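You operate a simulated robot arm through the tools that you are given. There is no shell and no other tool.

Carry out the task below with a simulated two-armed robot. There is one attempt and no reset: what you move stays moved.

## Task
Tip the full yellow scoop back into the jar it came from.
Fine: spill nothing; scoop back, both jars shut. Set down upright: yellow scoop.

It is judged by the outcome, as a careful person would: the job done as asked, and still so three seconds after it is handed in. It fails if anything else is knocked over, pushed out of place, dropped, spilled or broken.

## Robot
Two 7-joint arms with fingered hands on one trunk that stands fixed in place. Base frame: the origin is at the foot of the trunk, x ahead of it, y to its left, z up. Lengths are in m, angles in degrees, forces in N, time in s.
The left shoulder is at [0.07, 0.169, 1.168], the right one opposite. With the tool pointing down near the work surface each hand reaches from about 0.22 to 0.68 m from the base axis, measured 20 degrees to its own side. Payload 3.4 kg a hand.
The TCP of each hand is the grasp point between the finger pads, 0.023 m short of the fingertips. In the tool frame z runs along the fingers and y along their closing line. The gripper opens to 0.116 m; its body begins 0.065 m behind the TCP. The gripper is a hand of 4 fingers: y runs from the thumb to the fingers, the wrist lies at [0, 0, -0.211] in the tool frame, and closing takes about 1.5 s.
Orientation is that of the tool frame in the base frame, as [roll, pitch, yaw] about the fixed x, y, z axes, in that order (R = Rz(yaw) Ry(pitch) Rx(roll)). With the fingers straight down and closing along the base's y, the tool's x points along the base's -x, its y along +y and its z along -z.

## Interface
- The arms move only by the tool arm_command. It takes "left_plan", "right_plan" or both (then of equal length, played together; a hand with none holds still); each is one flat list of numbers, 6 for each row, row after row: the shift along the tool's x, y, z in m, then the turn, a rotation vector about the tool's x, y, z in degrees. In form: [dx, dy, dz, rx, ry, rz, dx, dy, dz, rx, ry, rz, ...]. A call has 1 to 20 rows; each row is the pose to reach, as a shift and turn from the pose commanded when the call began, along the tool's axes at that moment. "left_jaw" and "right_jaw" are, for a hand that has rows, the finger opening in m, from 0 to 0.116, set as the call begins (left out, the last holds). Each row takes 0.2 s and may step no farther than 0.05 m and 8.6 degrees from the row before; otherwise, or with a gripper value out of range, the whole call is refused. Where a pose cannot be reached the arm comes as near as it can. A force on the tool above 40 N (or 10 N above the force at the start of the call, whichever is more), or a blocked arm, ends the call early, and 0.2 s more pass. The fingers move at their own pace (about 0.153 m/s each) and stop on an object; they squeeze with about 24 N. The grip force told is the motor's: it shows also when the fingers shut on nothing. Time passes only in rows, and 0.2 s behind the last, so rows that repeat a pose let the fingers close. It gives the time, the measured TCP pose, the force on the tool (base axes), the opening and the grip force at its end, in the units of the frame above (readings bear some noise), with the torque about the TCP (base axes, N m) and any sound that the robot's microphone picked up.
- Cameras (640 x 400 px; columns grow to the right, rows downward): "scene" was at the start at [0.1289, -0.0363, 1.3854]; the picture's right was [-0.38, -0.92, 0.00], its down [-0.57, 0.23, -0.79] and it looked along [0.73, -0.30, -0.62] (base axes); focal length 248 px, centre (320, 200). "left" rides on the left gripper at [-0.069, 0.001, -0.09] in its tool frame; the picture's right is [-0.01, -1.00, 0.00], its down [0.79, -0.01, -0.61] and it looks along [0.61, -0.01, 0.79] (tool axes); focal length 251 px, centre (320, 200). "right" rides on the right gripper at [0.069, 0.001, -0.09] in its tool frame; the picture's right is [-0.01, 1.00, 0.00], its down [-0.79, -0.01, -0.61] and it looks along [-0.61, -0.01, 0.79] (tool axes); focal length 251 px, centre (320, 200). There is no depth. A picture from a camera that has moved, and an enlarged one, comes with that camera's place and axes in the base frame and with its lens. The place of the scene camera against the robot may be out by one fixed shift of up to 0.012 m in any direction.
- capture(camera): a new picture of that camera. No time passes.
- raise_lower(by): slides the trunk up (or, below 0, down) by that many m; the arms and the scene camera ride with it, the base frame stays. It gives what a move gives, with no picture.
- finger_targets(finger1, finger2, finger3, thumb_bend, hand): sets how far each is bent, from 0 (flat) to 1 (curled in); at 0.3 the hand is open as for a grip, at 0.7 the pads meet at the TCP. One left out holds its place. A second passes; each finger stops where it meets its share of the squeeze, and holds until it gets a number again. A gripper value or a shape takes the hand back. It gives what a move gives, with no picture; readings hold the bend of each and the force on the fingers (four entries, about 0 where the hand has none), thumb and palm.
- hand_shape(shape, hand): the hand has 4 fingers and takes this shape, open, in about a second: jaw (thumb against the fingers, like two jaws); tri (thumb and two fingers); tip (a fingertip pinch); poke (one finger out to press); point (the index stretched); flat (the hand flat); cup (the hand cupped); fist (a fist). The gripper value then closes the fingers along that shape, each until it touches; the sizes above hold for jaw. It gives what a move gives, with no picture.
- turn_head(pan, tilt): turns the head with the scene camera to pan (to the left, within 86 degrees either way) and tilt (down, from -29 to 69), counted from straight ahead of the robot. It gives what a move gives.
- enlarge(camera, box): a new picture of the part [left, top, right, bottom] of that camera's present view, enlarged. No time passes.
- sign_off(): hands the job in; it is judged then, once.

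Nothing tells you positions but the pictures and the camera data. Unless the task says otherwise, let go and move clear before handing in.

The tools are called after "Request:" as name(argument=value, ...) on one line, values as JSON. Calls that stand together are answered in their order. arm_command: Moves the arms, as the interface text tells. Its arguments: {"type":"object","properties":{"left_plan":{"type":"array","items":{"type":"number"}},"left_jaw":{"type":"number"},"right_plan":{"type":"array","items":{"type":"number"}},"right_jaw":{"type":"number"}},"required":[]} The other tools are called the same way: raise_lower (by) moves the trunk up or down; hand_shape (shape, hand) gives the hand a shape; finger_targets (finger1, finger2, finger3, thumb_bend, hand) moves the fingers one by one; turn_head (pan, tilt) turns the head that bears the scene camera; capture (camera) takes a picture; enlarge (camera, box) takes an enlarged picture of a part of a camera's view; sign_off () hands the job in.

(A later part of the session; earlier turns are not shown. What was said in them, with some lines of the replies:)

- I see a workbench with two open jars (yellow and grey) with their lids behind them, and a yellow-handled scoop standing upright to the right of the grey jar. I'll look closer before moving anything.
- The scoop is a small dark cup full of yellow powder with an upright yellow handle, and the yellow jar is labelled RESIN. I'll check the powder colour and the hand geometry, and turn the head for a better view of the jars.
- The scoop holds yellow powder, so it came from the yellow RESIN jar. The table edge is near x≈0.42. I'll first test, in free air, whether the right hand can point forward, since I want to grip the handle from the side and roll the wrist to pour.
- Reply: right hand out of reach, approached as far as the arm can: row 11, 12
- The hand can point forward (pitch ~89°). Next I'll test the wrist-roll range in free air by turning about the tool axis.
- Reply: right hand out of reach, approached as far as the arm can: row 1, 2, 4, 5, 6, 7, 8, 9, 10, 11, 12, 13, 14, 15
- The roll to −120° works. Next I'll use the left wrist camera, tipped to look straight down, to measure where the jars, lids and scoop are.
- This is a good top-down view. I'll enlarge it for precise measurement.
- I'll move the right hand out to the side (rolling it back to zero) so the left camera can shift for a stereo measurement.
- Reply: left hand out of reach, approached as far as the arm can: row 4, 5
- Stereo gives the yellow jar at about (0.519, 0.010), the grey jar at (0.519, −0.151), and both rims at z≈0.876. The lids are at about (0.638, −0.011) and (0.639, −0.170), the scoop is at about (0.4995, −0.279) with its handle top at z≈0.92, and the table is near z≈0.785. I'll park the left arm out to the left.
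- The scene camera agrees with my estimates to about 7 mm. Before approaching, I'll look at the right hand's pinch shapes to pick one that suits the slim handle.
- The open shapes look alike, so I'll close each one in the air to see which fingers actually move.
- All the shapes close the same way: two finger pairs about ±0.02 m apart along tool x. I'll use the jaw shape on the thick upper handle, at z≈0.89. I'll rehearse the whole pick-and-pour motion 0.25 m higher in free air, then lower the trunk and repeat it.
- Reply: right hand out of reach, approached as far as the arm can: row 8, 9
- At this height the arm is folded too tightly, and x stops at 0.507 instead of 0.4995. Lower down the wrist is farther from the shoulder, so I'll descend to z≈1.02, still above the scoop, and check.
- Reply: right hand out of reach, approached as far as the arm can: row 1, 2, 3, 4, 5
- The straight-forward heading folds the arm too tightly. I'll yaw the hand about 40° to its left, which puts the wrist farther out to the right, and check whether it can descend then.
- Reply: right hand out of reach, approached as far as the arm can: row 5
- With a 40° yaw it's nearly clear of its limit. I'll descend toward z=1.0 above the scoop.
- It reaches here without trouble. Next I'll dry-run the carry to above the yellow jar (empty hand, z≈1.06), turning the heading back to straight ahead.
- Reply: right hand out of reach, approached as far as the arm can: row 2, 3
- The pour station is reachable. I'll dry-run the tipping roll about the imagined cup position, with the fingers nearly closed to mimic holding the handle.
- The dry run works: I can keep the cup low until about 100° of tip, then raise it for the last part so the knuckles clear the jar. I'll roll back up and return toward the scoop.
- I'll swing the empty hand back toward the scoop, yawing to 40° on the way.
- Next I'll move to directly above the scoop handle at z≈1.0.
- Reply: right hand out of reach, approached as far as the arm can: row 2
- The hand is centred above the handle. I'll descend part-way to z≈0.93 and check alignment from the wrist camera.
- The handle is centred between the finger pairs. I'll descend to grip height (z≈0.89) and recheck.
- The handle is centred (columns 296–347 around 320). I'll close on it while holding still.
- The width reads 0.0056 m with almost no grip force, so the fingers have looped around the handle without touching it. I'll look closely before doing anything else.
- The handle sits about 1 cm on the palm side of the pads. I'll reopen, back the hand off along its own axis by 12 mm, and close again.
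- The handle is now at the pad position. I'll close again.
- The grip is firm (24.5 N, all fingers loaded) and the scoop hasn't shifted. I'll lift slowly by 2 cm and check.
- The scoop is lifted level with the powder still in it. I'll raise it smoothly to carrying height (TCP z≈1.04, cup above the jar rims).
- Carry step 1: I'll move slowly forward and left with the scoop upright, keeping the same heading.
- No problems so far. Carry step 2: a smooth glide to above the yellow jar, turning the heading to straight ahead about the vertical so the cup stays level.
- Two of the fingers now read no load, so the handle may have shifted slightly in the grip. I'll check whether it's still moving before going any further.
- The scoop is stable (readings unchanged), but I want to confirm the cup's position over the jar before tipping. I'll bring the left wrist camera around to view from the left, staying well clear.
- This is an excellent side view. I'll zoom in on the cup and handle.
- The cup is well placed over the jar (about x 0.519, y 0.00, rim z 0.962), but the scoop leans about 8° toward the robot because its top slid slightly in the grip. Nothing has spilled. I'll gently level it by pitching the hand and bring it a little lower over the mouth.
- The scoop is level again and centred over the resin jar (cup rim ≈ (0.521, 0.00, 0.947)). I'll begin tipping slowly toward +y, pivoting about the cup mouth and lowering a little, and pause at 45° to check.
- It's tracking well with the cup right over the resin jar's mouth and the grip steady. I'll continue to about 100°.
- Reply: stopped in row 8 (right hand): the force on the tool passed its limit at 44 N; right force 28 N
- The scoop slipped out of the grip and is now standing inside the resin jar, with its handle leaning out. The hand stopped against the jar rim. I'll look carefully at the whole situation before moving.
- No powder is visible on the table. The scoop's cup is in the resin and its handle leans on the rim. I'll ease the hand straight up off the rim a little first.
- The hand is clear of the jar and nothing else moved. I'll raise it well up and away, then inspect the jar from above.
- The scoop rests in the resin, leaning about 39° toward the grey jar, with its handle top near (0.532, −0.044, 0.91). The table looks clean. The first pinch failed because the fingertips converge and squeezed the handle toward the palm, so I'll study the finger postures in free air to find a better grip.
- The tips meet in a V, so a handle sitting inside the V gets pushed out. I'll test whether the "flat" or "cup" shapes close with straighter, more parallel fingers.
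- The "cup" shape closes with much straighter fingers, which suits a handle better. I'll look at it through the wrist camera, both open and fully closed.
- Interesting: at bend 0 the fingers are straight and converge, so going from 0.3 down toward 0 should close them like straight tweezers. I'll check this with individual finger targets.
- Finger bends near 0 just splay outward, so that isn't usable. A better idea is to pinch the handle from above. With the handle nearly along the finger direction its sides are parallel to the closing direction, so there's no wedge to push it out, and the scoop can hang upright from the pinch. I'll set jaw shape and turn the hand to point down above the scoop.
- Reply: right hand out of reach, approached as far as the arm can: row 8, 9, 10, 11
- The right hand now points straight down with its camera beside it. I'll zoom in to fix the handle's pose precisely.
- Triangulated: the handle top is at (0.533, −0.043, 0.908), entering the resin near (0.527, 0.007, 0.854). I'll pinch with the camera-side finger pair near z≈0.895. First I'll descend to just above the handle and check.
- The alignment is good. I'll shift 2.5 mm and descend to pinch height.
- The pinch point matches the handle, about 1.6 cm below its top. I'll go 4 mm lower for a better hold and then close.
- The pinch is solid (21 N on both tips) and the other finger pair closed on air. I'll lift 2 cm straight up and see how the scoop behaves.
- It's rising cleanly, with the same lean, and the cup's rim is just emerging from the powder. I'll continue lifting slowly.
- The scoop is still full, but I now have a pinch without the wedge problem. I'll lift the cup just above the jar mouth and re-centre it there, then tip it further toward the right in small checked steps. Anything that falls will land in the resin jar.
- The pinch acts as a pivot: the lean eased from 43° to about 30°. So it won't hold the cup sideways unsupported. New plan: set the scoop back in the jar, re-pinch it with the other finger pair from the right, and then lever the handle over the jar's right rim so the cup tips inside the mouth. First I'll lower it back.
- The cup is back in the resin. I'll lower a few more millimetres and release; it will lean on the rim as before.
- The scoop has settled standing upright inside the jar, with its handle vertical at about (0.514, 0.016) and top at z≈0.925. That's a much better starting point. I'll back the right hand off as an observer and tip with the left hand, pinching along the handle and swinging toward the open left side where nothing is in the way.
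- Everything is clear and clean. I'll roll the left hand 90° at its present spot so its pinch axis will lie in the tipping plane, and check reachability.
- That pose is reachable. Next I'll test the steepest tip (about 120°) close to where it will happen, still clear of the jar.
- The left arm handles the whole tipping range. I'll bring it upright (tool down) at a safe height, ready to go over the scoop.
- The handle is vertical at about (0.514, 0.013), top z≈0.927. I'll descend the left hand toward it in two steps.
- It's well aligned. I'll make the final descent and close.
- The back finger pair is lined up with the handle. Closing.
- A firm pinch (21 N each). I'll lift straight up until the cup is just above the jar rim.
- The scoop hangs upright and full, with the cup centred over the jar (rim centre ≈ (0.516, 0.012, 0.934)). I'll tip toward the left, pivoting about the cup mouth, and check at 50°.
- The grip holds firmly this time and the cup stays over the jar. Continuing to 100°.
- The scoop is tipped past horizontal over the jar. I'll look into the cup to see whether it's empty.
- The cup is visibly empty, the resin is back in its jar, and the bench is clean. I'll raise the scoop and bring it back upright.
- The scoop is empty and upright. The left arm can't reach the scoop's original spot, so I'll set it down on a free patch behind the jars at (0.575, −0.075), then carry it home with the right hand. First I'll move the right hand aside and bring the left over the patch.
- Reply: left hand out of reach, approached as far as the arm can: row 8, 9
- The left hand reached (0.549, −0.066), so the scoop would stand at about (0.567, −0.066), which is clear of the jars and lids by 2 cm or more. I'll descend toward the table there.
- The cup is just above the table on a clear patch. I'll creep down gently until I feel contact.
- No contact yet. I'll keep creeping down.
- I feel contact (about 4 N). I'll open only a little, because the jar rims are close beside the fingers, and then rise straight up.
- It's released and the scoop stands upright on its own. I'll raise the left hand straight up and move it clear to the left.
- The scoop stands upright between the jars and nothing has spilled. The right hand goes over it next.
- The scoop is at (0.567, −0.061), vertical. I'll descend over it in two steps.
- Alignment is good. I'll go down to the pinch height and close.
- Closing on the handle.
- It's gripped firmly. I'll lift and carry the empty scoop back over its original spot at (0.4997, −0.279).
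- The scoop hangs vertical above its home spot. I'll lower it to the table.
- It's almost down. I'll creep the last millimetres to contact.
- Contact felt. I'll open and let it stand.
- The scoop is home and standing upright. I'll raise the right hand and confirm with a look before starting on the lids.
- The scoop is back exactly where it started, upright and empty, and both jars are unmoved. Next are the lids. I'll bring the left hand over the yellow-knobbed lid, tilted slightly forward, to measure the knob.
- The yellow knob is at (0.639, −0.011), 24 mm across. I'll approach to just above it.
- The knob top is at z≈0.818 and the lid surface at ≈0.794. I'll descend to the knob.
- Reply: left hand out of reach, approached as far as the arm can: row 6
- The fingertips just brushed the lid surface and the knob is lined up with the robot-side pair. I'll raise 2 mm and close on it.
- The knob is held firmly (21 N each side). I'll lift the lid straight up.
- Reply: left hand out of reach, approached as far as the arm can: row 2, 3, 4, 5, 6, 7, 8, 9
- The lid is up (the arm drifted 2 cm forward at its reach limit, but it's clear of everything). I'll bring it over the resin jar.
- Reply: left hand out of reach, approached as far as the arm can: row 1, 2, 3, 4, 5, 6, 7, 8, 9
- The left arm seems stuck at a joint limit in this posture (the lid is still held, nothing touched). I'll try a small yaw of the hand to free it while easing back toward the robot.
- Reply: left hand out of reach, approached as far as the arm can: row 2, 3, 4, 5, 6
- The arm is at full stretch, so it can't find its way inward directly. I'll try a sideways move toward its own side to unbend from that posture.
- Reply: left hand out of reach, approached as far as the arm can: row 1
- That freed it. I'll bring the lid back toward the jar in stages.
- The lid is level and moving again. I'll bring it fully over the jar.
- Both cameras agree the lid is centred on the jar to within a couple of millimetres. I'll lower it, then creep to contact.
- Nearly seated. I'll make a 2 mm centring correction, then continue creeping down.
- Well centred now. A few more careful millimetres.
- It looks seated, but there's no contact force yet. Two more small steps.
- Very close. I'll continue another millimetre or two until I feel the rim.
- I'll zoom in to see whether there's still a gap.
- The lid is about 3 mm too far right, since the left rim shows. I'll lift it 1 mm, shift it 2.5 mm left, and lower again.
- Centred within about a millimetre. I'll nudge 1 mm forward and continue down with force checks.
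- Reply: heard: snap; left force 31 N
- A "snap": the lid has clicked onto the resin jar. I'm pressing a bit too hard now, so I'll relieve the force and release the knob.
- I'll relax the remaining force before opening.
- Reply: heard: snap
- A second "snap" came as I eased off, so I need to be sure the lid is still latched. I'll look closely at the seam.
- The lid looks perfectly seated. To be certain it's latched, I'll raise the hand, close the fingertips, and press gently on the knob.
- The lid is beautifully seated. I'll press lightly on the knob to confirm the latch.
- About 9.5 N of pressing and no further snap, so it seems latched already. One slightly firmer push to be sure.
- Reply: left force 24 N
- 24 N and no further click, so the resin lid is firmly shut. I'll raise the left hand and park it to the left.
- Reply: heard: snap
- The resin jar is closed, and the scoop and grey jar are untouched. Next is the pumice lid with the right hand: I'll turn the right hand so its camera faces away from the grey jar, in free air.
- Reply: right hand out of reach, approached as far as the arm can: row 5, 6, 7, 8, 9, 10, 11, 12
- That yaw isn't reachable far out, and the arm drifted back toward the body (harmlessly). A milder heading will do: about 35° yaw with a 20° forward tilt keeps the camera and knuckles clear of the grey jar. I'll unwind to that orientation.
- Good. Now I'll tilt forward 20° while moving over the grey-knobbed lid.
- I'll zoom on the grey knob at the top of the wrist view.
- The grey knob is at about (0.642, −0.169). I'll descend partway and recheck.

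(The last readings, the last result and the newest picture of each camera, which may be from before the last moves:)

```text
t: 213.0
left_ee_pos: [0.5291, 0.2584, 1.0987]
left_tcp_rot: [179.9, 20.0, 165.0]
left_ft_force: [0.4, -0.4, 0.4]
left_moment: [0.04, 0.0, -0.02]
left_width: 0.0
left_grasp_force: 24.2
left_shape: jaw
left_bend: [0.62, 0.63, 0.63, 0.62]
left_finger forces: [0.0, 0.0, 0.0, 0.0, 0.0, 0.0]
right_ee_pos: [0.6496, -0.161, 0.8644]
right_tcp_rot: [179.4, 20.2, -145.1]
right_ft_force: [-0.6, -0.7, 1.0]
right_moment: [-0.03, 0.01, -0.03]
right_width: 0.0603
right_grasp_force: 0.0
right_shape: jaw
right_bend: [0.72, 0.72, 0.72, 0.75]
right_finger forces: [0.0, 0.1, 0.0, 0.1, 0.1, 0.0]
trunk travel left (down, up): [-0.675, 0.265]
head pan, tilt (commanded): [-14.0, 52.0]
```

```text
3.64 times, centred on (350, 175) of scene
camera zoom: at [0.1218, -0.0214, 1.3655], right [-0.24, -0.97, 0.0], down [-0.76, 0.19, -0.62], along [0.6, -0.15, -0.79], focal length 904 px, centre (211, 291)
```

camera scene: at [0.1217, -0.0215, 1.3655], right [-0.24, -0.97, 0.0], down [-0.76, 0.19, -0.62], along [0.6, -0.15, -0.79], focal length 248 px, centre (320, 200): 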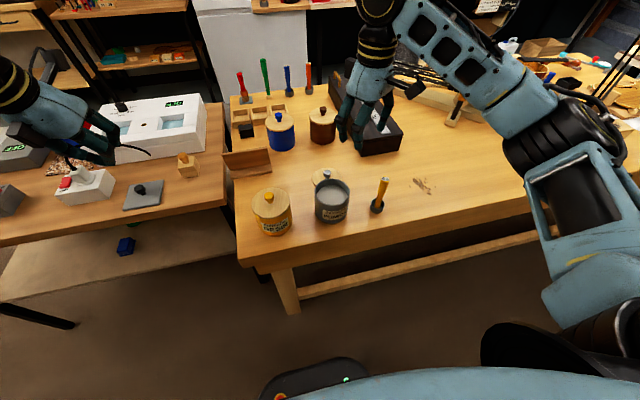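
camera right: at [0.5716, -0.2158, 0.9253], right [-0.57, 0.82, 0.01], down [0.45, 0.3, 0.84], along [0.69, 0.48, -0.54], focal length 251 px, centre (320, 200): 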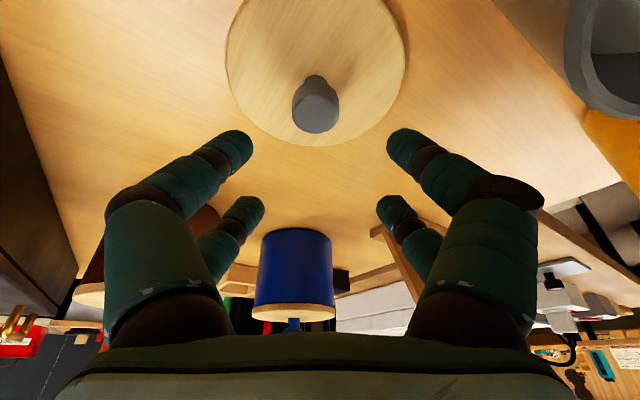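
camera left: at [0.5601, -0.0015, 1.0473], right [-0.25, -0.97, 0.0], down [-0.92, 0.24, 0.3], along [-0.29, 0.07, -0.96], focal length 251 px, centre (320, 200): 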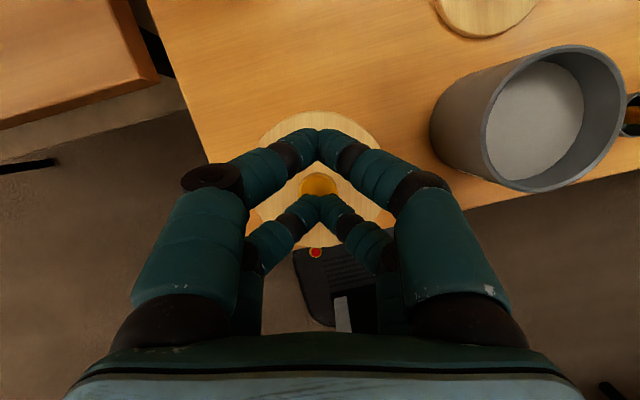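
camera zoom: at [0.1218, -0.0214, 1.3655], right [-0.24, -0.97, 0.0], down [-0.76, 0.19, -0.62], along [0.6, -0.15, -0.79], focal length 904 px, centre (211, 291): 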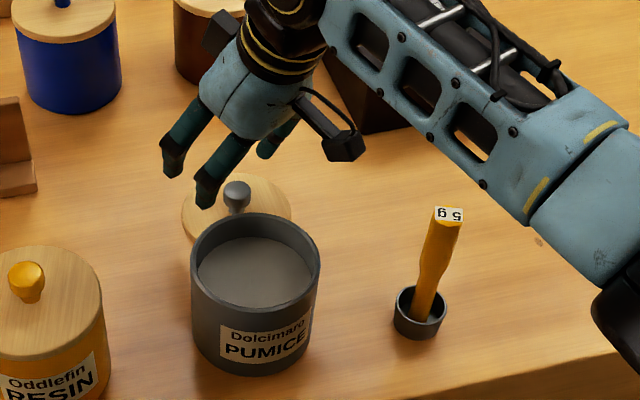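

Good; I need a 2 mm lateral tweak. Final descent to the knob.

Request:
arm_command(right_plan=[0.0029, -0.0008, 0.0083, 0, 0, 0, 0.0058, -0.0016, 0.0165, 0, 0, 0, 0.0087, -0.0023, 0.0248, 0, 0, 0, 0.0105, -0.0023, 0.03, 0, 0, 0, 0.0116, -0.0023, 0.033, 0, 0, 0, 0.0116, -0.0023, 0.033, 0, 0, 0])

Request:
capture(camera="right")

Request:
enlarge(camera="scene", box=[290, 120, 410, 230])

```text
t: 214.4
left_ee_pos: [0.5298, 0.2593, 1.0986]
left_tcp_rot: [180.0, 20.0, 164.9]
left_ft_force: [0.0, 1.0, -0.3]
left_moment: [-0.01, 0.04, 0.0]
left_width: 0.0001
left_grasp_force: 23.8
left_shape: jaw
left_bend: [0.62, 0.63, 0.63, 0.62]
left_finger forces: [0.0, 0.0, 0.0, 0.1, 0.0, 0.0]
right_ee_pos: [0.6509, -0.1621, 0.8293]
right_tcp_rot: [179.5, 20.1, -145.1]
right_ft_force: [0.5, 0.6, -0.1]
right_moment: [0.02, -0.01, 0.04]
right_width: 0.0607
right_grasp_force: 0.0
right_shape: jaw
right_bend: [0.72, 0.72, 0.72, 0.75]
right_finger forces: [0.0, 0.1, 0.0, 0.1, 0.0, 0.0]
trunk travel left (down, up): [-0.675, 0.265]
head pan, tilt (commanded): [-14.0, 52.0]
```

```text
taken
camera right: at [0.5735, -0.2158, 0.8908], right [-0.57, 0.82, 0.01], down [0.45, 0.3, 0.84], along [0.69, 0.48, -0.54], focal length 251 px, centre (320, 200)
```

right: 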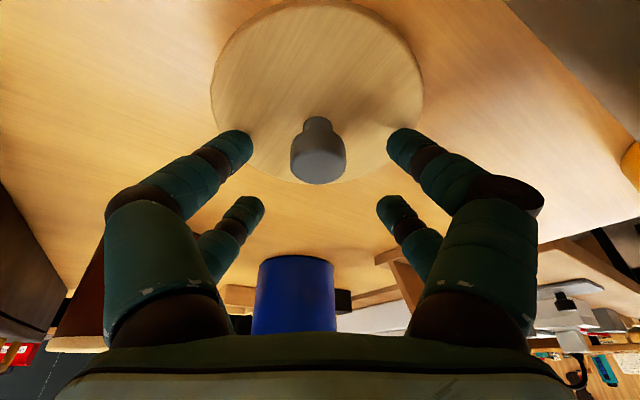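

```text
3.64 times, centred on (350, 175) of scene
camera zoom: at [0.122, -0.0215, 1.3655], right [-0.24, -0.97, 0.0], down [-0.76, 0.19, -0.62], along [0.6, -0.15, -0.79], focal length 904 px, centre (211, 291)
```

zoom: 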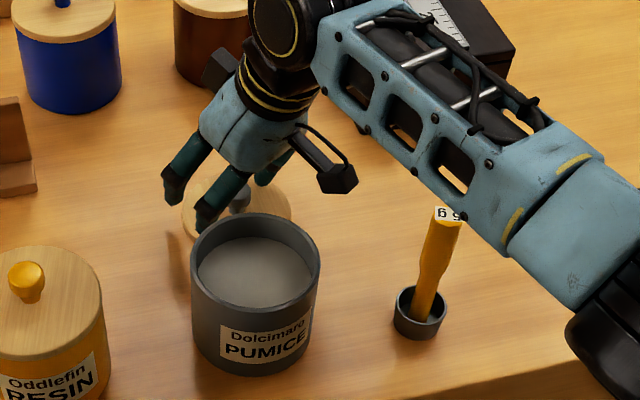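

Aligned and no contact. Closing on the grey knob.

Request:
arm_command(right_plan=[0, 0, 0, 0, 0, 0, 0, 0, 0, 0, 0, 0, 0, 0, 0, 0, 0, 0, 0, 0, 0, 0, 0, 0, 0, 0, 0, 0, 0, 0, 0, 0, 0, 0, 0, 0, 0, 0, 0, 0, 0, 0, 0, 0, 0, 0, 0, 0], right_jaw=0.0)

Request:
capture(camera="right")

```text
t: 216.2
left_ee_pos: [0.5282, 0.2571, 1.0975]
left_tcp_rot: [180.0, 19.9, 165.0]
left_ft_force: [0.4, -0.8, 0.4]
left_moment: [-0.03, -0.01, -0.02]
left_width: 0.0001
left_grasp_force: 23.6
left_shape: jaw
left_bend: [0.62, 0.63, 0.63, 0.62]
left_finger forces: [0.0, 0.0, 0.0, 0.1, 0.0, 0.0]
right_ee_pos: [0.6518, -0.1619, 0.8307]
right_tcp_rot: [179.5, 20.2, -145.0]
right_ft_force: [0.5, 0.0, -0.3]
right_moment: [0.0, 0.01, 0.0]
right_width: 0.0077
right_grasp_force: 24.6
right_shape: jaw
right_bend: [0.72, 0.63, 0.63, 0.76]
right_finger forces: [24.4, 0.0, 0.1, 0.0, 24.7, 0.0]
trunk travel left (down, up): [-0.675, 0.265]
head pan, tilt (commanded): [-14.0, 52.0]
```

```text
taken
camera right: at [0.5736, -0.2159, 0.891], right [-0.57, 0.82, 0.01], down [0.45, 0.3, 0.84], along [0.69, 0.48, -0.54], focal length 251 px, centre (320, 200)
```

right: 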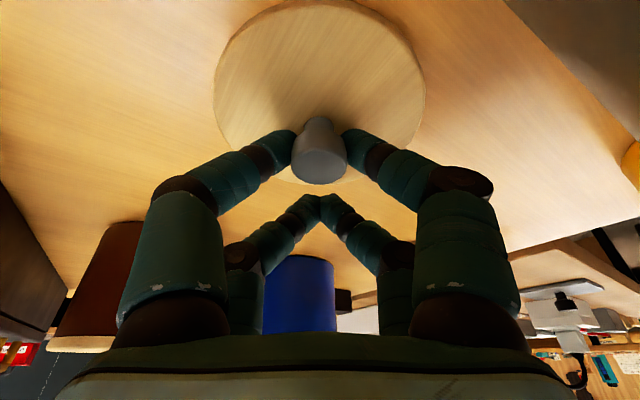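

Firm grip. Lifting the lid straight up.

Request:
arm_command(right_plan=[-0.0017, 0, -0.0047, 0, 0, 0, -0.0051, 0, -0.0141, 0, 0, 0, -0.0103, 0, -0.0282, 0, 0, 0, -0.0171, 0, -0.047, 0, 0, 0, -0.0239, 0, -0.0658, 0, 0, 0, -0.0308, 0, -0.0846, 0, 0, 0, -0.0376, 0, -0.1034, 0, 0, 0, -0.041, 0, -0.1128, 0, 0, 0, -0.041, 0, -0.1128, 0, 0, 0])

Request:
capture(camera="right")

Request:
enlarge(camera="scene", box=[270, 100, 410, 240])

```text
t: 218.2
left_ee_pos: [0.529, 0.2577, 1.0985]
left_tcp_rot: [-180.0, 20.0, 165.0]
left_ft_force: [-0.3, 0.0, -0.2]
left_moment: [0.01, 0.01, -0.03]
left_width: 0.0
left_grasp_force: 23.7
left_shape: jaw
left_bend: [0.62, 0.63, 0.63, 0.62]
left_finger forces: [0.1, 0.0, 0.0, 0.0, 0.0, 0.1]
right_ee_pos: [0.65, -0.1636, 0.9516]
right_tcp_rot: [179.5, 20.2, -145.1]
right_ft_force: [0.7, 0.1, -1.4]
right_moment: [0.01, -0.04, -0.03]
right_width: 0.0075
right_grasp_force: 24.1
right_shape: jaw
right_bend: [0.72, 0.63, 0.63, 0.76]
right_finger forces: [25.1, 0.1, 0.1, 0.1, 25.7, 0.0]
trunk travel left (down, up): [-0.675, 0.265]
head pan, tilt (commanded): [-14.0, 52.0]
```

```text
taken
camera right: at [0.5723, -0.2178, 1.0128], right [-0.57, 0.82, 0.01], down [0.45, 0.3, 0.84], along [0.69, 0.48, -0.54], focal length 251 px, centre (320, 200)
```

right: 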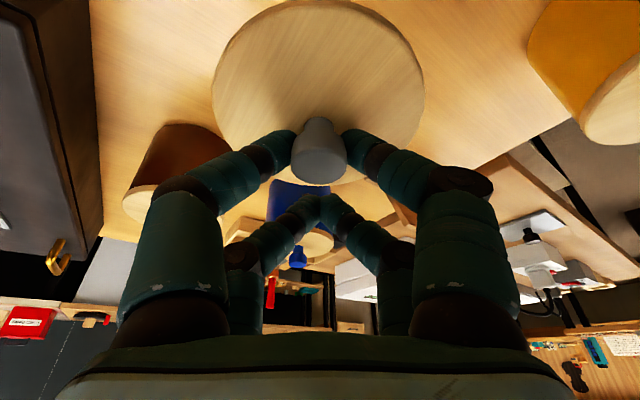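

```text
2.86 times, centred on (340, 170) of scene
camera zoom: at [0.1221, -0.0216, 1.3655], right [-0.24, -0.97, 0.0], down [-0.76, 0.19, -0.62], along [0.6, -0.15, -0.79], focal length 710 px, centre (263, 286)
```

zoom: 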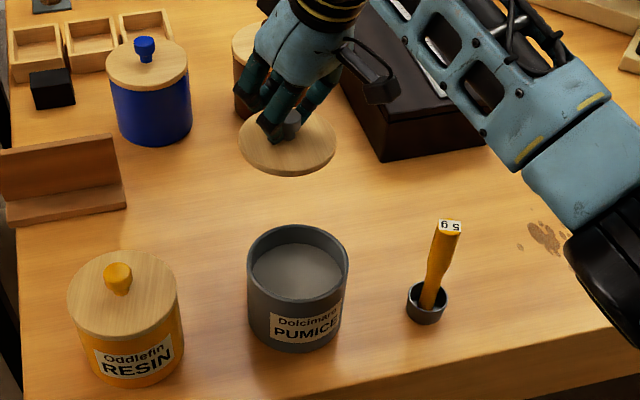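

The lid hangs level. I'll carry it over the pumice jar.

Request:
arm_command(right_plan=[0.0051, 0.0053, -0.0019, 0, 0, 0, 0.0153, 0.016, -0.0056, 0, 0, 0, 0.0281, 0.0294, -0.0102, 0, 0, 0, 0.0409, 0.0427, -0.0149, 0, 0, 0, 0.0536, 0.0561, -0.0195, 0, 0, 0, 0.0664, 0.0695, -0.0241, 0, 0, 0, 0.0766, 0.0802, -0.0279, 0, 0, 0, 0.0817, 0.0855, -0.0297, 0, 0, 0, 0.0817, 0.0855, -0.0297, 0, 0, 0])

Request:
capture(camera="right")

Request:
enlarge(camera="scene", box=[280, 140, 380, 240])

Request:
capture(camera="left")

```text
t: 220.2
left_ee_pos: [0.529, 0.2577, 1.0982]
left_tcp_rot: [180.0, 20.0, 165.0]
left_ft_force: [-0.5, -0.3, 0.8]
left_moment: [0.0, -0.01, -0.02]
left_width: 0.0
left_grasp_force: 24.0
left_shape: jaw
left_bend: [0.62, 0.63, 0.63, 0.62]
left_finger forces: [0.1, 0.1, 0.1, 0.0, 0.0, 0.0]
right_ee_pos: [0.531, -0.1445, 0.9517]
right_tcp_rot: [179.5, 20.3, -145.2]
right_ft_force: [0.5, -0.1, -1.0]
right_moment: [-0.01, -0.04, 0.01]
right_width: 0.0076
right_grasp_force: 23.4
right_shape: jaw
right_bend: [0.72, 0.63, 0.63, 0.76]
right_finger forces: [27.5, 0.1, 0.1, 0.0, 28.0, 0.0]
trunk travel left (down, up): [-0.675, 0.265]
head pan, tilt (commanded): [-14.0, 52.0]
```

```text
taken
camera right: at [0.4541, -0.1982, 1.0134], right [-0.57, 0.82, 0.01], down [0.45, 0.3, 0.84], along [0.69, 0.48, -0.54], focal length 251 px, centre (320, 200)
```

right: 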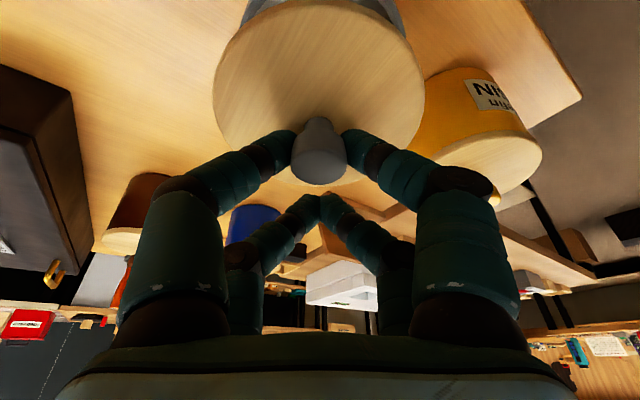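

```text
4.00 times, centred on (330, 190) of scene
camera zoom: at [0.1221, -0.0215, 1.3655], right [-0.24, -0.97, 0.0], down [-0.76, 0.19, -0.62], along [0.6, -0.15, -0.79], focal length 994 px, centre (280, 240)
```

zoom: 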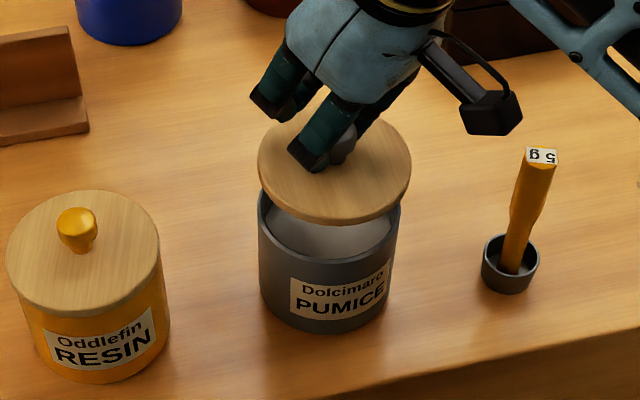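

```text
taken
camera left: at [0.5617, 0.2501, 1.2054], right [-0.25, -0.97, 0.0], down [-0.92, 0.24, 0.3], along [-0.29, 0.07, -0.95], focal length 251 px, centre (320, 200)
```

left: 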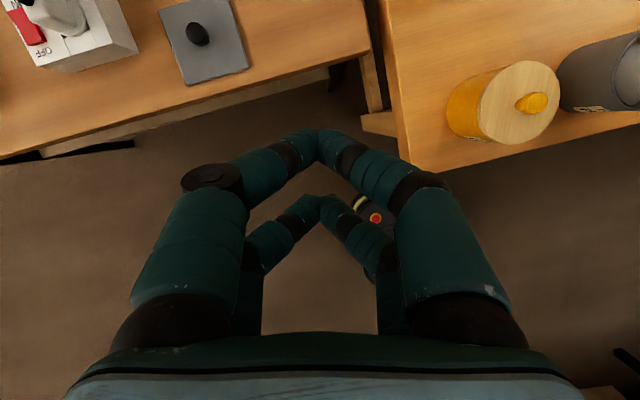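

I'll zoom in to check the centring over the jar more precisely.

Request:
enlarge(camera="scene", box=[300, 160, 370, 225])

Request:
enlarge(camera="right", box=[200, 0, 440, 200])

```text
6.15 times, centred on (335, 192) of scene
camera zoom: at [0.1221, -0.0215, 1.3655], right [-0.24, -0.97, 0.0], down [-0.76, 0.19, -0.62], along [0.6, -0.15, -0.79], focal length 1529 px, centre (228, 246)
```

zoom: 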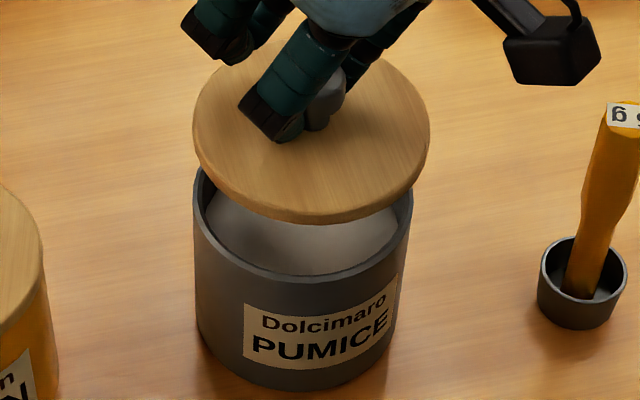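

```text
2.00 times, centred on (320, 100) of right
camera zoom: at [0.4541, -0.1982, 1.0134], right [-0.57, 0.82, 0.01], down [0.45, 0.3, 0.84], along [0.69, 0.48, -0.54], focal length 503 px, centre (320, 400)
```

zoom: 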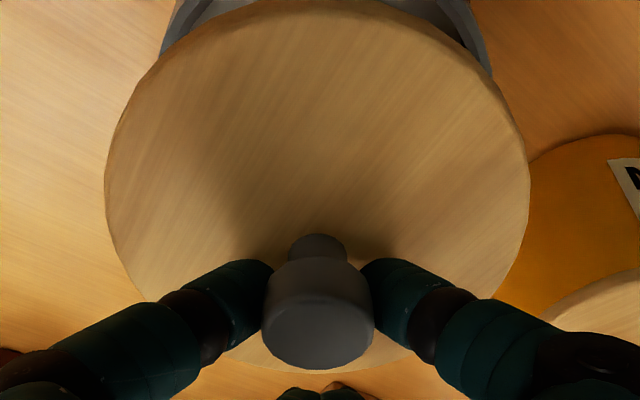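

I'll lower the lid to a few millimetres above the rim, where any offset will be easier to judge.

Request:
arm_command(right_plan=[0.0026, 0, 0.0071, 0, 0, 0, 0.0051, 0, 0.0141, 0, 0, 0, 0.0077, 0, 0.0212, 0, 0, 0, 0.0103, 0, 0.0282, 0, 0, 0, 0.0103, 0, 0.0282, 0, 0, 0])

Request:
enlarge(camera="scene", box=[300, 165, 370, 230])

Request:
capture(camera="right")

```text
t: 221.4
left_ee_pos: [0.5287, 0.2583, 1.0996]
left_tcp_rot: [180.0, 20.0, 165.0]
left_ft_force: [0.7, -0.6, -0.4]
left_moment: [-0.02, 0.01, 0.01]
left_width: 0.0001
left_grasp_force: 23.4
left_shape: jaw
left_bend: [0.62, 0.63, 0.63, 0.62]
left_finger forces: [0.1, 0.0, 0.1, 0.0, 0.0, 0.0]
right_ee_pos: [0.5322, -0.1443, 0.9222]
right_tcp_rot: [179.5, 20.2, -145.1]
right_ft_force: [0.5, 0.2, -1.1]
right_moment: [0.04, -0.02, 0.0]
right_width: 0.0075
right_grasp_force: 23.7
right_shape: jaw
right_bend: [0.72, 0.63, 0.63, 0.76]
right_finger forces: [27.4, 0.1, 0.0, 0.0, 28.1, 0.0]
trunk travel left (down, up): [-0.675, 0.265]
head pan, tilt (commanded): [-14.0, 52.0]
```

```text
6.15 times, centred on (335, 198) of scene
camera zoom: at [0.122, -0.0214, 1.3655], right [-0.24, -0.97, 0.0], down [-0.76, 0.19, -0.62], along [0.6, -0.15, -0.79], focal length 1529 px, centre (228, 215)
```

zoom: 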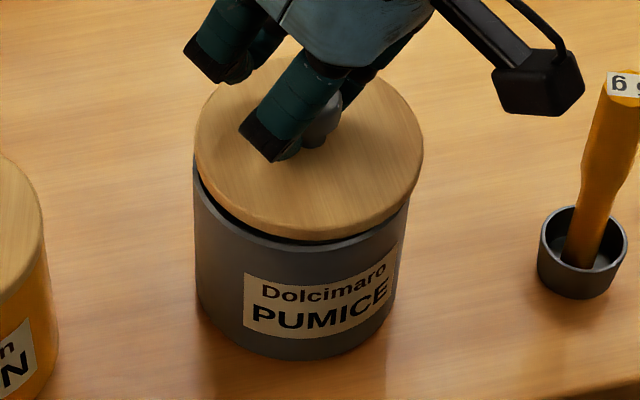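

```text
taken
camera right: at [0.4541, -0.1985, 0.9838], right [-0.57, 0.82, 0.01], down [0.45, 0.3, 0.84], along [0.69, 0.48, -0.54], focal length 251 px, centre (320, 200)
```

right: 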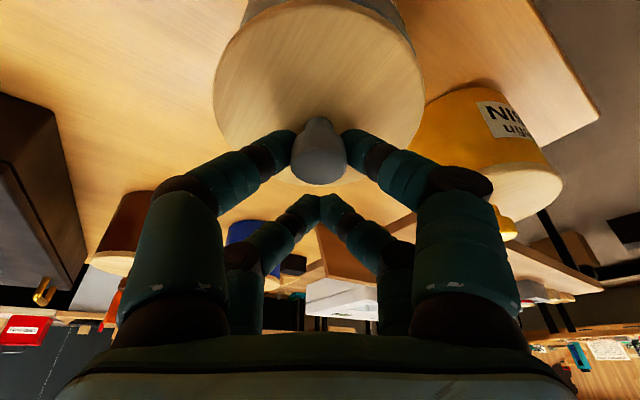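

Off by about 2 mm to the right. I'll correct that and lower further.

Request:
arm_command(right_plan=[-0.0004, 0.002, 0.0002, 0, 0, 0, 0.0003, 0.002, 0.0021, 0, 0, 0, 0.001, 0.002, 0.004, 0, 0, 0, 0.0013, 0.002, 0.0049, 0, 0, 0, 0.0013, 0.002, 0.0049, 0, 0, 0])

Request:
enlarge(camera="scene", box=[300, 165, 370, 230])

```text
t: 222.6
left_ee_pos: [0.529, 0.2586, 1.0988]
left_tcp_rot: [180.0, 19.9, 165.0]
left_ft_force: [0.6, -0.3, -0.2]
left_moment: [0.01, 0.02, 0.0]
left_width: 0.0001
left_grasp_force: 23.9
left_shape: jaw
left_bend: [0.62, 0.63, 0.63, 0.62]
left_finger forces: [0.0, 0.0, 0.0, 0.1, 0.0, 0.0]
right_ee_pos: [0.5304, -0.1417, 0.9146]
right_tcp_rot: [179.5, 20.2, -145.0]
right_ft_force: [0.0, -0.6, -1.6]
right_moment: [-0.04, 0.02, -0.02]
right_width: 0.0077
right_grasp_force: 24.1
right_shape: jaw
right_bend: [0.72, 0.63, 0.63, 0.76]
right_finger forces: [27.5, 0.1, 0.1, 0.0, 28.4, 0.0]
trunk travel left (down, up): [-0.675, 0.265]
head pan, tilt (commanded): [-14.0, 52.0]
```

```text
6.15 times, centred on (335, 198) of scene
camera zoom: at [0.122, -0.0215, 1.3655], right [-0.24, -0.97, 0.0], down [-0.76, 0.19, -0.62], along [0.6, -0.15, -0.79], focal length 1529 px, centre (228, 215)
```

zoom: 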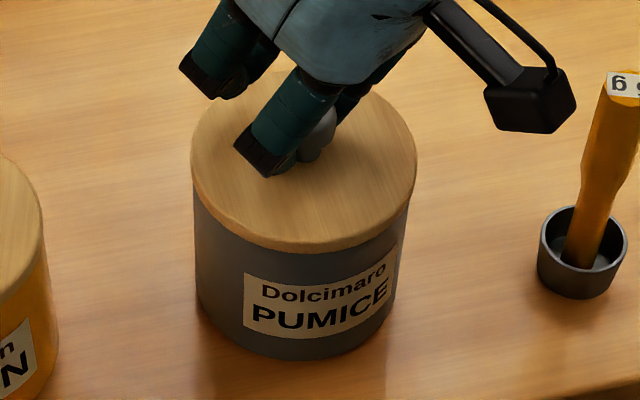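

Nicely centred and nearly touching. I'll creep down until it seats.

Request:
arm_command(right_plan=[0.0003, 0, 0.0009, 0, 0, 0, 0.0003, 0, 0.0009, 0, 0, 0])

Request:
arm_command(right_plan=[0.0003, 0, 0.0009, 0, 0, 0, 0.0003, 0, 0.0009, 0, 0, 0])

Request:
enlarge(camera="scene", box=[300, 165, 370, 230])

```text
t: 223.2
left_ee_pos: [0.5299, 0.2581, 1.0984]
left_tcp_rot: [-180.0, 20.1, 165.0]
left_ft_force: [0.1, -0.1, -0.1]
left_moment: [-0.02, -0.02, 0.0]
left_width: 0.0001
left_grasp_force: 24.1
left_shape: jaw
left_bend: [0.62, 0.63, 0.63, 0.62]
left_finger forces: [0.0, 0.0, 0.0, 0.1, 0.0, 0.0]
right_ee_pos: [0.5305, -0.1412, 0.915]
right_tcp_rot: [179.6, 20.1, -145.1]
right_ft_force: [-0.4, 0.2, -0.2]
right_moment: [0.01, 0.03, 0.02]
right_width: 0.0074
right_grasp_force: 24.1
right_shape: jaw
right_bend: [0.72, 0.63, 0.63, 0.76]
right_finger forces: [27.8, 0.0, 0.1, 0.0, 28.9, 0.0]
trunk travel left (down, up): [-0.675, 0.265]
head pan, tilt (commanded): [-14.0, 52.0]
```

```text
t: 223.8
left_ee_pos: [0.5294, 0.2595, 1.0988]
left_tcp_rot: [-179.9, 19.9, 165.0]
left_ft_force: [-0.3, -0.4, 0.1]
left_moment: [0.03, 0.01, -0.01]
left_width: 0.0001
left_grasp_force: 23.7
left_shape: jaw
left_bend: [0.62, 0.63, 0.63, 0.62]
left_finger forces: [0.0, 0.0, 0.1, 0.0, 0.1, 0.0]
right_ee_pos: [0.5294, -0.1428, 0.9148]
right_tcp_rot: [179.6, 20.4, -145.1]
right_ft_force: [8.2, 0.2, 14.3]
right_moment: [-0.24, -0.1, -0.03]
right_width: 0.008
right_grasp_force: 23.5
right_shape: jaw
right_bend: [0.72, 0.63, 0.63, 0.76]
right_finger forces: [32.3, 0.0, 0.0, 0.0, 40.5, 0.0]
trunk travel left (down, up): [-0.675, 0.265]
head pan, tilt (commanded): [-14.0, 52.0]
heard: snap
```

```text
6.15 times, centred on (335, 198) of scene
camera zoom: at [0.1216, -0.0207, 1.3658], right [-0.24, -0.97, 0.0], down [-0.76, 0.19, -0.62], along [0.6, -0.15, -0.79], focal length 1529 px, centre (228, 215)
```

zoom: 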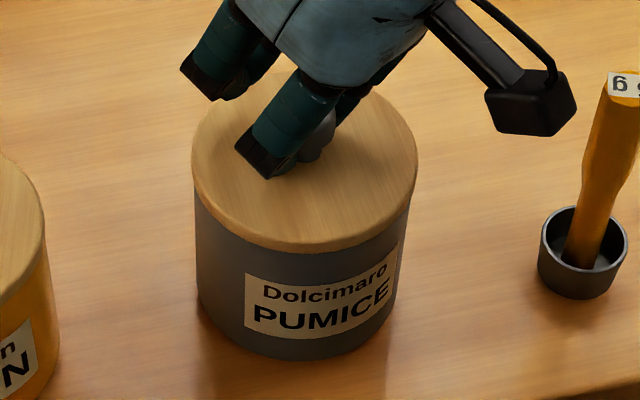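

Snap: the pumice lid is seated. I'll ease off gently and release the knob.

Request:
arm_command(right_plan=[-0.0005, -0.0002, -0.0005, 0, 0, 0, -0.001, -0.0005, -0.0009, 0, 0, 0, -0.001, -0.0005, -0.0009, 0, 0, 0])

Request:
arm_command(right_plan=[0, 0, 0, 0, 0, 0, 0, 0, 0, 0, 0, 0, 0, 0, 0, 0, 0, 0, 0, 0, 0, 0, 0, 0, 0, 0, 0, 0, 0, 0], right_jaw=0.06)

Request:
enlarge(camera="scene", box=[300, 165, 370, 230])

Request:
capture(camera="right")

```text
t: 224.6
left_ee_pos: [0.528, 0.2575, 1.0998]
left_tcp_rot: [-180.0, 20.0, 165.0]
left_ft_force: [0.3, 0.4, 0.0]
left_moment: [-0.04, 0.01, -0.02]
left_width: 0.0
left_grasp_force: 23.5
left_shape: jaw
left_bend: [0.62, 0.63, 0.63, 0.62]
left_finger forces: [0.0, 0.0, 0.1, 0.1, 0.0, 0.1]
right_ee_pos: [0.5309, -0.1425, 0.9138]
right_tcp_rot: [179.5, 20.2, -145.1]
right_ft_force: [8.3, 0.1, 10.2]
right_moment: [-0.23, -0.1, -0.07]
right_width: 0.0078
right_grasp_force: 24.5
right_shape: jaw
right_bend: [0.72, 0.63, 0.63, 0.76]
right_finger forces: [30.4, 0.0, 0.0, 0.1, 39.7, 0.1]
trunk travel left (down, up): [-0.675, 0.265]
head pan, tilt (commanded): [-14.0, 52.0]
```

```text
t: 225.8
left_ee_pos: [0.5295, 0.2589, 1.0992]
left_tcp_rot: [180.0, 20.1, 164.9]
left_ft_force: [-0.4, 0.2, -0.3]
left_moment: [-0.02, -0.01, -0.03]
left_width: 0.0003
left_grasp_force: 24.0
left_shape: jaw
left_bend: [0.62, 0.63, 0.63, 0.62]
left_finger forces: [0.0, 0.0, 0.0, 0.0, 0.1, 0.0]
right_ee_pos: [0.5311, -0.1417, 0.9137]
right_tcp_rot: [179.5, 20.1, -145.2]
right_ft_force: [-1.3, 0.6, 2.8]
right_moment: [-0.07, 0.01, -0.08]
right_width: 0.0576
right_grasp_force: 0.0
right_shape: jaw
right_bend: [0.72, 0.72, 0.72, 0.76]
right_finger forces: [0.0, 0.0, 0.0, 0.0, 2.1, 0.0]
trunk travel left (down, up): [-0.675, 0.265]
head pan, tilt (commanded): [-14.0, 52.0]
```

```text
6.15 times, centred on (335, 198) of scene
camera zoom: at [0.1213, -0.0212, 1.3656], right [-0.24, -0.97, 0.0], down [-0.76, 0.19, -0.62], along [0.6, -0.15, -0.79], focal length 1529 px, centre (228, 215)
```

zoom: 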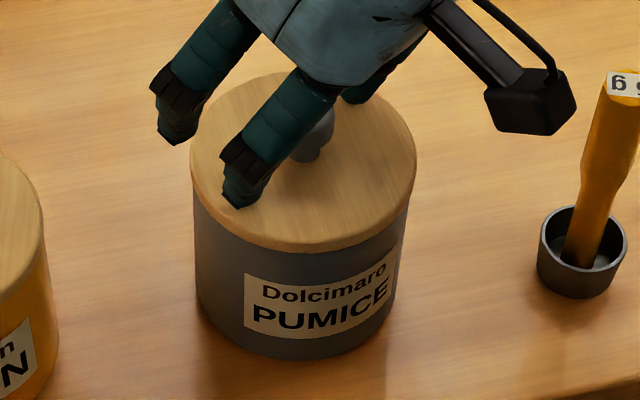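

```text
taken
camera right: at [0.4526, -0.1964, 0.976], right [-0.57, 0.82, 0.01], down [0.45, 0.3, 0.84], along [0.69, 0.48, -0.54], focal length 251 px, centre (320, 200)
```

right: 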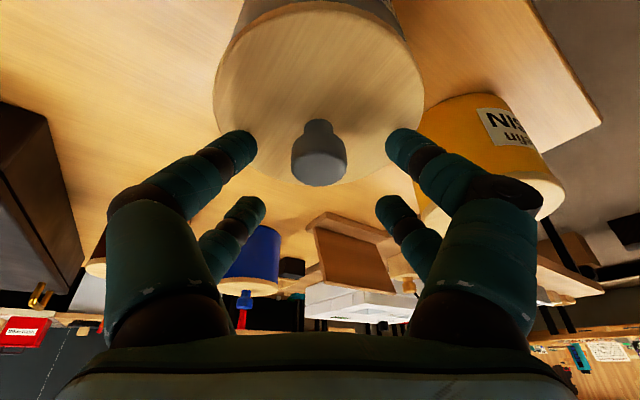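

Released and well aligned. I'll raise the right hand straight up and away.

Request:
arm_command(right_plan=[-0.0017, 0, -0.0047, 0, 0, 0, -0.0068, 0, -0.0188, 0, 0, 0, -0.0137, 0, -0.0376, 0, 0, 0, -0.0239, 0, -0.0658, 0, 0, 0, -0.0376, 0, -0.1034, 0, 0, 0, -0.0513, 0, -0.141, 0, 0, 0, -0.0616, 0, -0.1692, 0, 0, 0, -0.0616, 0, -0.1692, 0, 0, 0])

Request:
capture(camera="scene")

Request:
enlarge(camera="scene", box=[230, 150, 400, 260])

Request:
capture(camera="right")

```text
t: 227.6
left_ee_pos: [0.5299, 0.2581, 1.0983]
left_tcp_rot: [-179.9, 20.0, 165.1]
left_ft_force: [-0.3, 0.1, -0.3]
left_moment: [-0.01, 0.05, -0.01]
left_width: 0.0003
left_grasp_force: 24.0
left_shape: jaw
left_bend: [0.62, 0.63, 0.63, 0.62]
left_finger forces: [0.1, 0.0, 0.1, 0.0, 0.1, 0.0]
right_ee_pos: [0.5299, -0.1458, 1.0922]
right_tcp_rot: [179.5, 20.2, -145.1]
right_ft_force: [0.0, 0.2, -0.5]
right_moment: [0.01, -0.02, 0.0]
right_width: 0.0594
right_grasp_force: 0.1
right_shape: jaw
right_bend: [0.72, 0.72, 0.72, 0.75]
right_finger forces: [0.0, 0.1, 0.1, 0.0, 0.0, 0.0]
trunk travel left (down, up): [-0.675, 0.265]
head pan, tilt (commanded): [-14.0, 52.0]
```

```text
taken
camera scene: at [0.122, -0.0217, 1.3655], right [-0.24, -0.97, 0.0], down [-0.76, 0.19, -0.62], along [0.6, -0.15, -0.79], focal length 248 px, centre (320, 200)
```

scene: 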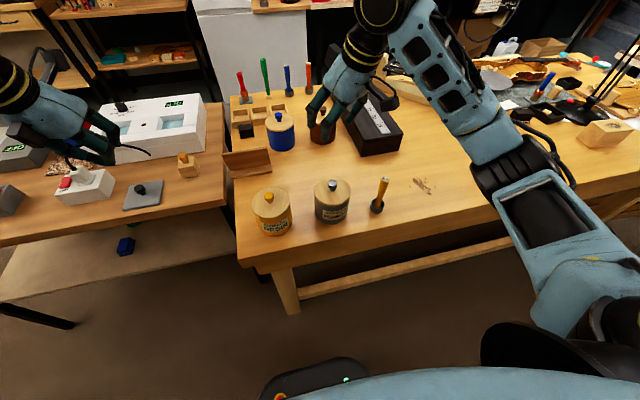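

```text
3.64 times, centred on (315, 205) of scene
camera zoom: at [0.122, -0.0217, 1.3655], right [-0.24, -0.97, 0.0], down [-0.76, 0.19, -0.62], along [0.6, -0.15, -0.79], focal length 904 px, centre (338, 182)
```

zoom: 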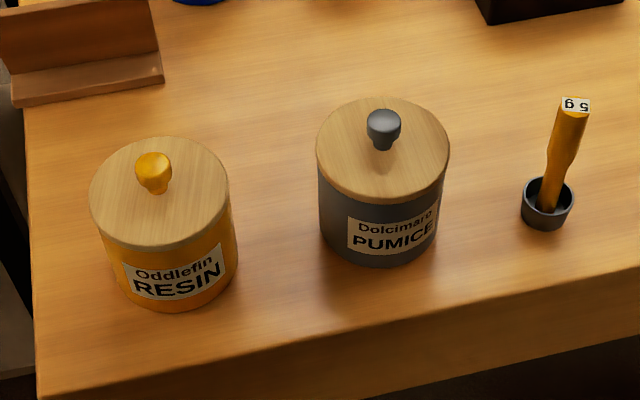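

```text
taken
camera right: at [0.452, -0.2002, 1.1536], right [-0.57, 0.82, 0.01], down [0.45, 0.3, 0.84], along [0.69, 0.48, -0.54], focal length 251 px, centre (320, 200)
```

right: 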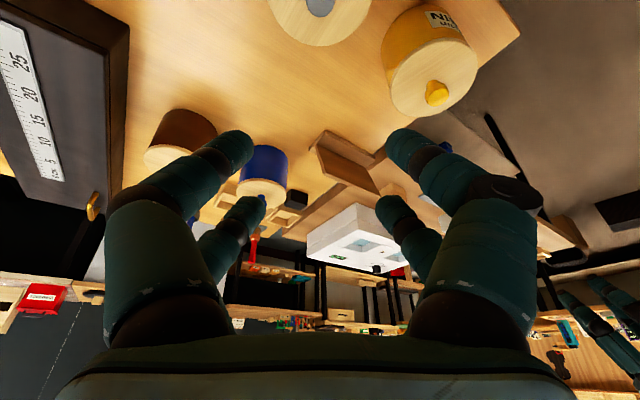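

Both jars now have their lids on. I'll inspect the seams closely, especially the resin lid.

Request:
enlarge(camera="scene", box=[245, 180, 305, 240])

Request:
enlarge(camera="scene", box=[305, 170, 365, 230])

Request:
enlarge(camera="right", box=[360, 0, 500, 120])

Request:
enlarge(camera="scene", box=[355, 165, 415, 225])

```text
6.67 times, centred on (275, 210) of scene
camera zoom: at [0.122, -0.0217, 1.3655], right [-0.24, -0.97, 0.0], down [-0.76, 0.19, -0.62], along [0.6, -0.15, -0.79], focal length 1657 px, centre (620, 133)
```

zoom: 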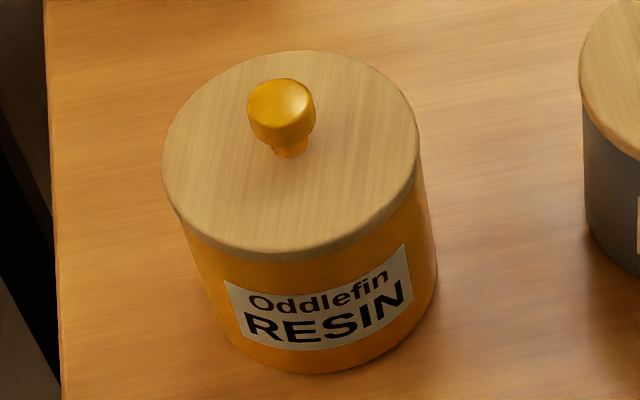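

```text
6.67 times, centred on (335, 200) of scene
camera zoom: at [0.122, -0.0217, 1.3655], right [-0.24, -0.97, 0.0], down [-0.76, 0.19, -0.62], along [0.6, -0.15, -0.79], focal length 1657 px, centre (220, 200)
```

zoom: 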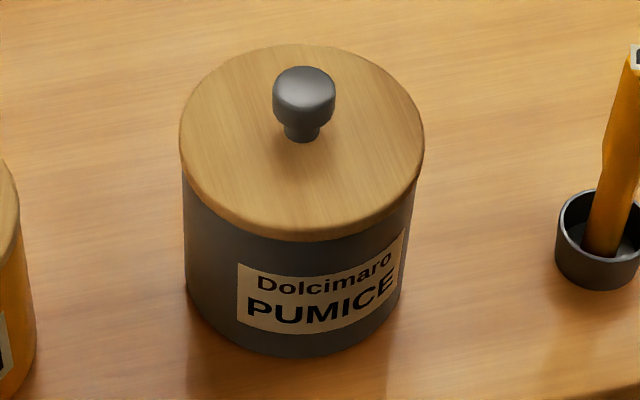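

```text
3.33 times, centred on (430, 60) of right
camera zoom: at [0.452, -0.2002, 1.1536], right [-0.57, 0.82, 0.01], down [0.45, 0.3, 0.84], along [0.69, 0.48, -0.54], focal length 838 px, centre (-47, 667)
```

zoom: 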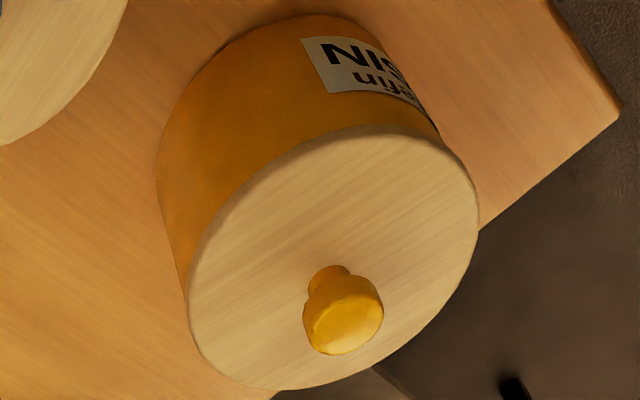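

```text
6.67 times, centred on (385, 195) of scene
camera zoom: at [0.122, -0.0217, 1.3655], right [-0.24, -0.97, 0.0], down [-0.76, 0.19, -0.62], along [0.6, -0.15, -0.79], focal length 1657 px, centre (-113, 233)
```

zoom: 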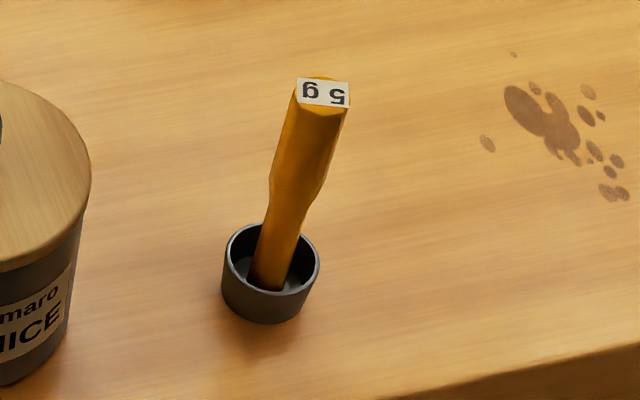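

Both lids sit flush with no gap and are centred, and the scoop stands upright, empty and in place. I'll move the right hand well clear and take a last look around.

Request:
arm_command(right_plan=[0.0197, -0.0096, -0.0249, 0, 0, 0, 0.0395, -0.0191, -0.0498, 0, 0, 0, 0.0592, -0.0287, -0.0747, 0, 0, 0, 0.0789, -0.0382, -0.0996, 0, 0, 0, 0.0987, -0.0478, -0.1245, 0, 0, 0, 0.1184, -0.0573, -0.1494, 0, 0, 0, 0.1184, -0.0573, -0.1494, 0, 0, 0])

Request:
capture(camera="scene")

Request:
enlarge(camera="scene", box=[220, 80, 420, 260])

Request:
capture(camera="right")

```text
t: 229.2
left_ee_pos: [0.5298, 0.2594, 1.0984]
left_tcp_rot: [179.9, 20.0, 165.0]
left_ft_force: [-0.5, -1.2, 0.1]
left_moment: [0.02, 0.01, 0.01]
left_width: 0.0
left_grasp_force: 24.0
left_shape: jaw
left_bend: [0.62, 0.63, 0.63, 0.62]
left_finger forces: [0.0, 0.0, 0.0, 0.1, 0.1, 0.0]
right_ee_pos: [0.4341, -0.2854, 1.1912]
right_tcp_rot: [179.5, 20.3, -145.1]
right_ft_force: [-0.8, -0.3, 0.2]
right_moment: [0.0, 0.01, 0.01]
right_width: 0.0596
right_grasp_force: 0.1
right_shape: jaw
right_bend: [0.72, 0.72, 0.72, 0.75]
right_finger forces: [0.0, 0.0, 0.0, 0.0, 0.1, 0.0]
trunk travel left (down, up): [-0.675, 0.265]
head pan, tilt (commanded): [-14.0, 52.0]
```

```text
taken
camera scene: at [0.1226, -0.0211, 1.3654], right [-0.24, -0.97, 0.0], down [-0.77, 0.19, -0.62], along [0.6, -0.15, -0.79], focal length 248 px, centre (320, 200)
```

scene: 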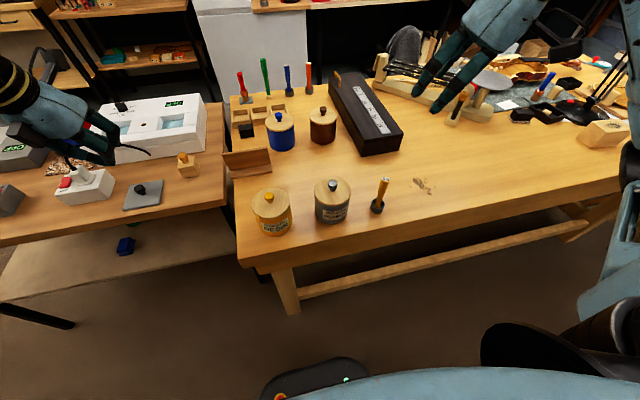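

```text
2.22 times, centred on (320, 170) of scene
camera zoom: at [0.1226, -0.0211, 1.3654], right [-0.24, -0.97, 0.0], down [-0.77, 0.19, -0.62], along [0.6, -0.15, -0.79], focal length 552 px, centre (320, 267)
```

zoom: 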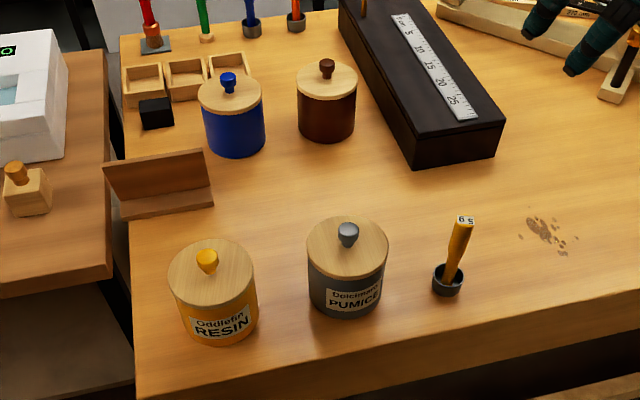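

```text
taken
camera right: at [0.3554, -0.3396, 1.2527], right [-0.57, 0.82, 0.01], down [0.45, 0.3, 0.84], along [0.69, 0.48, -0.54], focal length 251 px, centre (320, 200)
```

right: 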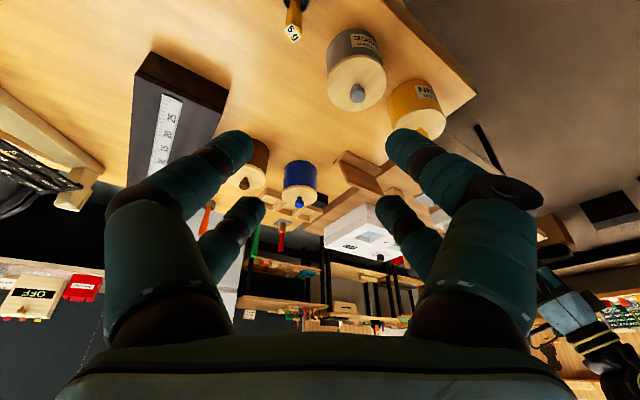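

The bench is clean. The resin is back in its jar, both jars are lidded, the empty scoop stands upright where it was, and both hands are clear. Handing in.

Request:
sign_off()

```text
The job is handed in.
```

I tipped the scoop's resin back into the yellow RESIN jar and handed the job in. No spill shows in any picture.

- **Scoop:** empty, standing upright within a couple of millimetres of where it started.
- **Jars:** both lids are on, flush and centred, and I heard a snap as each one seated. The resin lid snapped twice more as I eased off it. I pressed its knob with about 24 N and saw no gap. I can't say for certain that either lid is latched rather than just resting in place.
- **Everything else:** the two jars and the other things on the bench look unmoved in the last pictures.

It did not go smoothly. On the first try the full scoop slipped out of the right hand into the resin jar, and the hand hit that jar's rim at 44 N. The jar did not move and nothing spilled. I re-gripped the scoop from above and emptied it with the left hand, then the right hand put it back in its place.

I took "scoop back" to mean its starting spot beside the grey jar, not the row of tools at the back.
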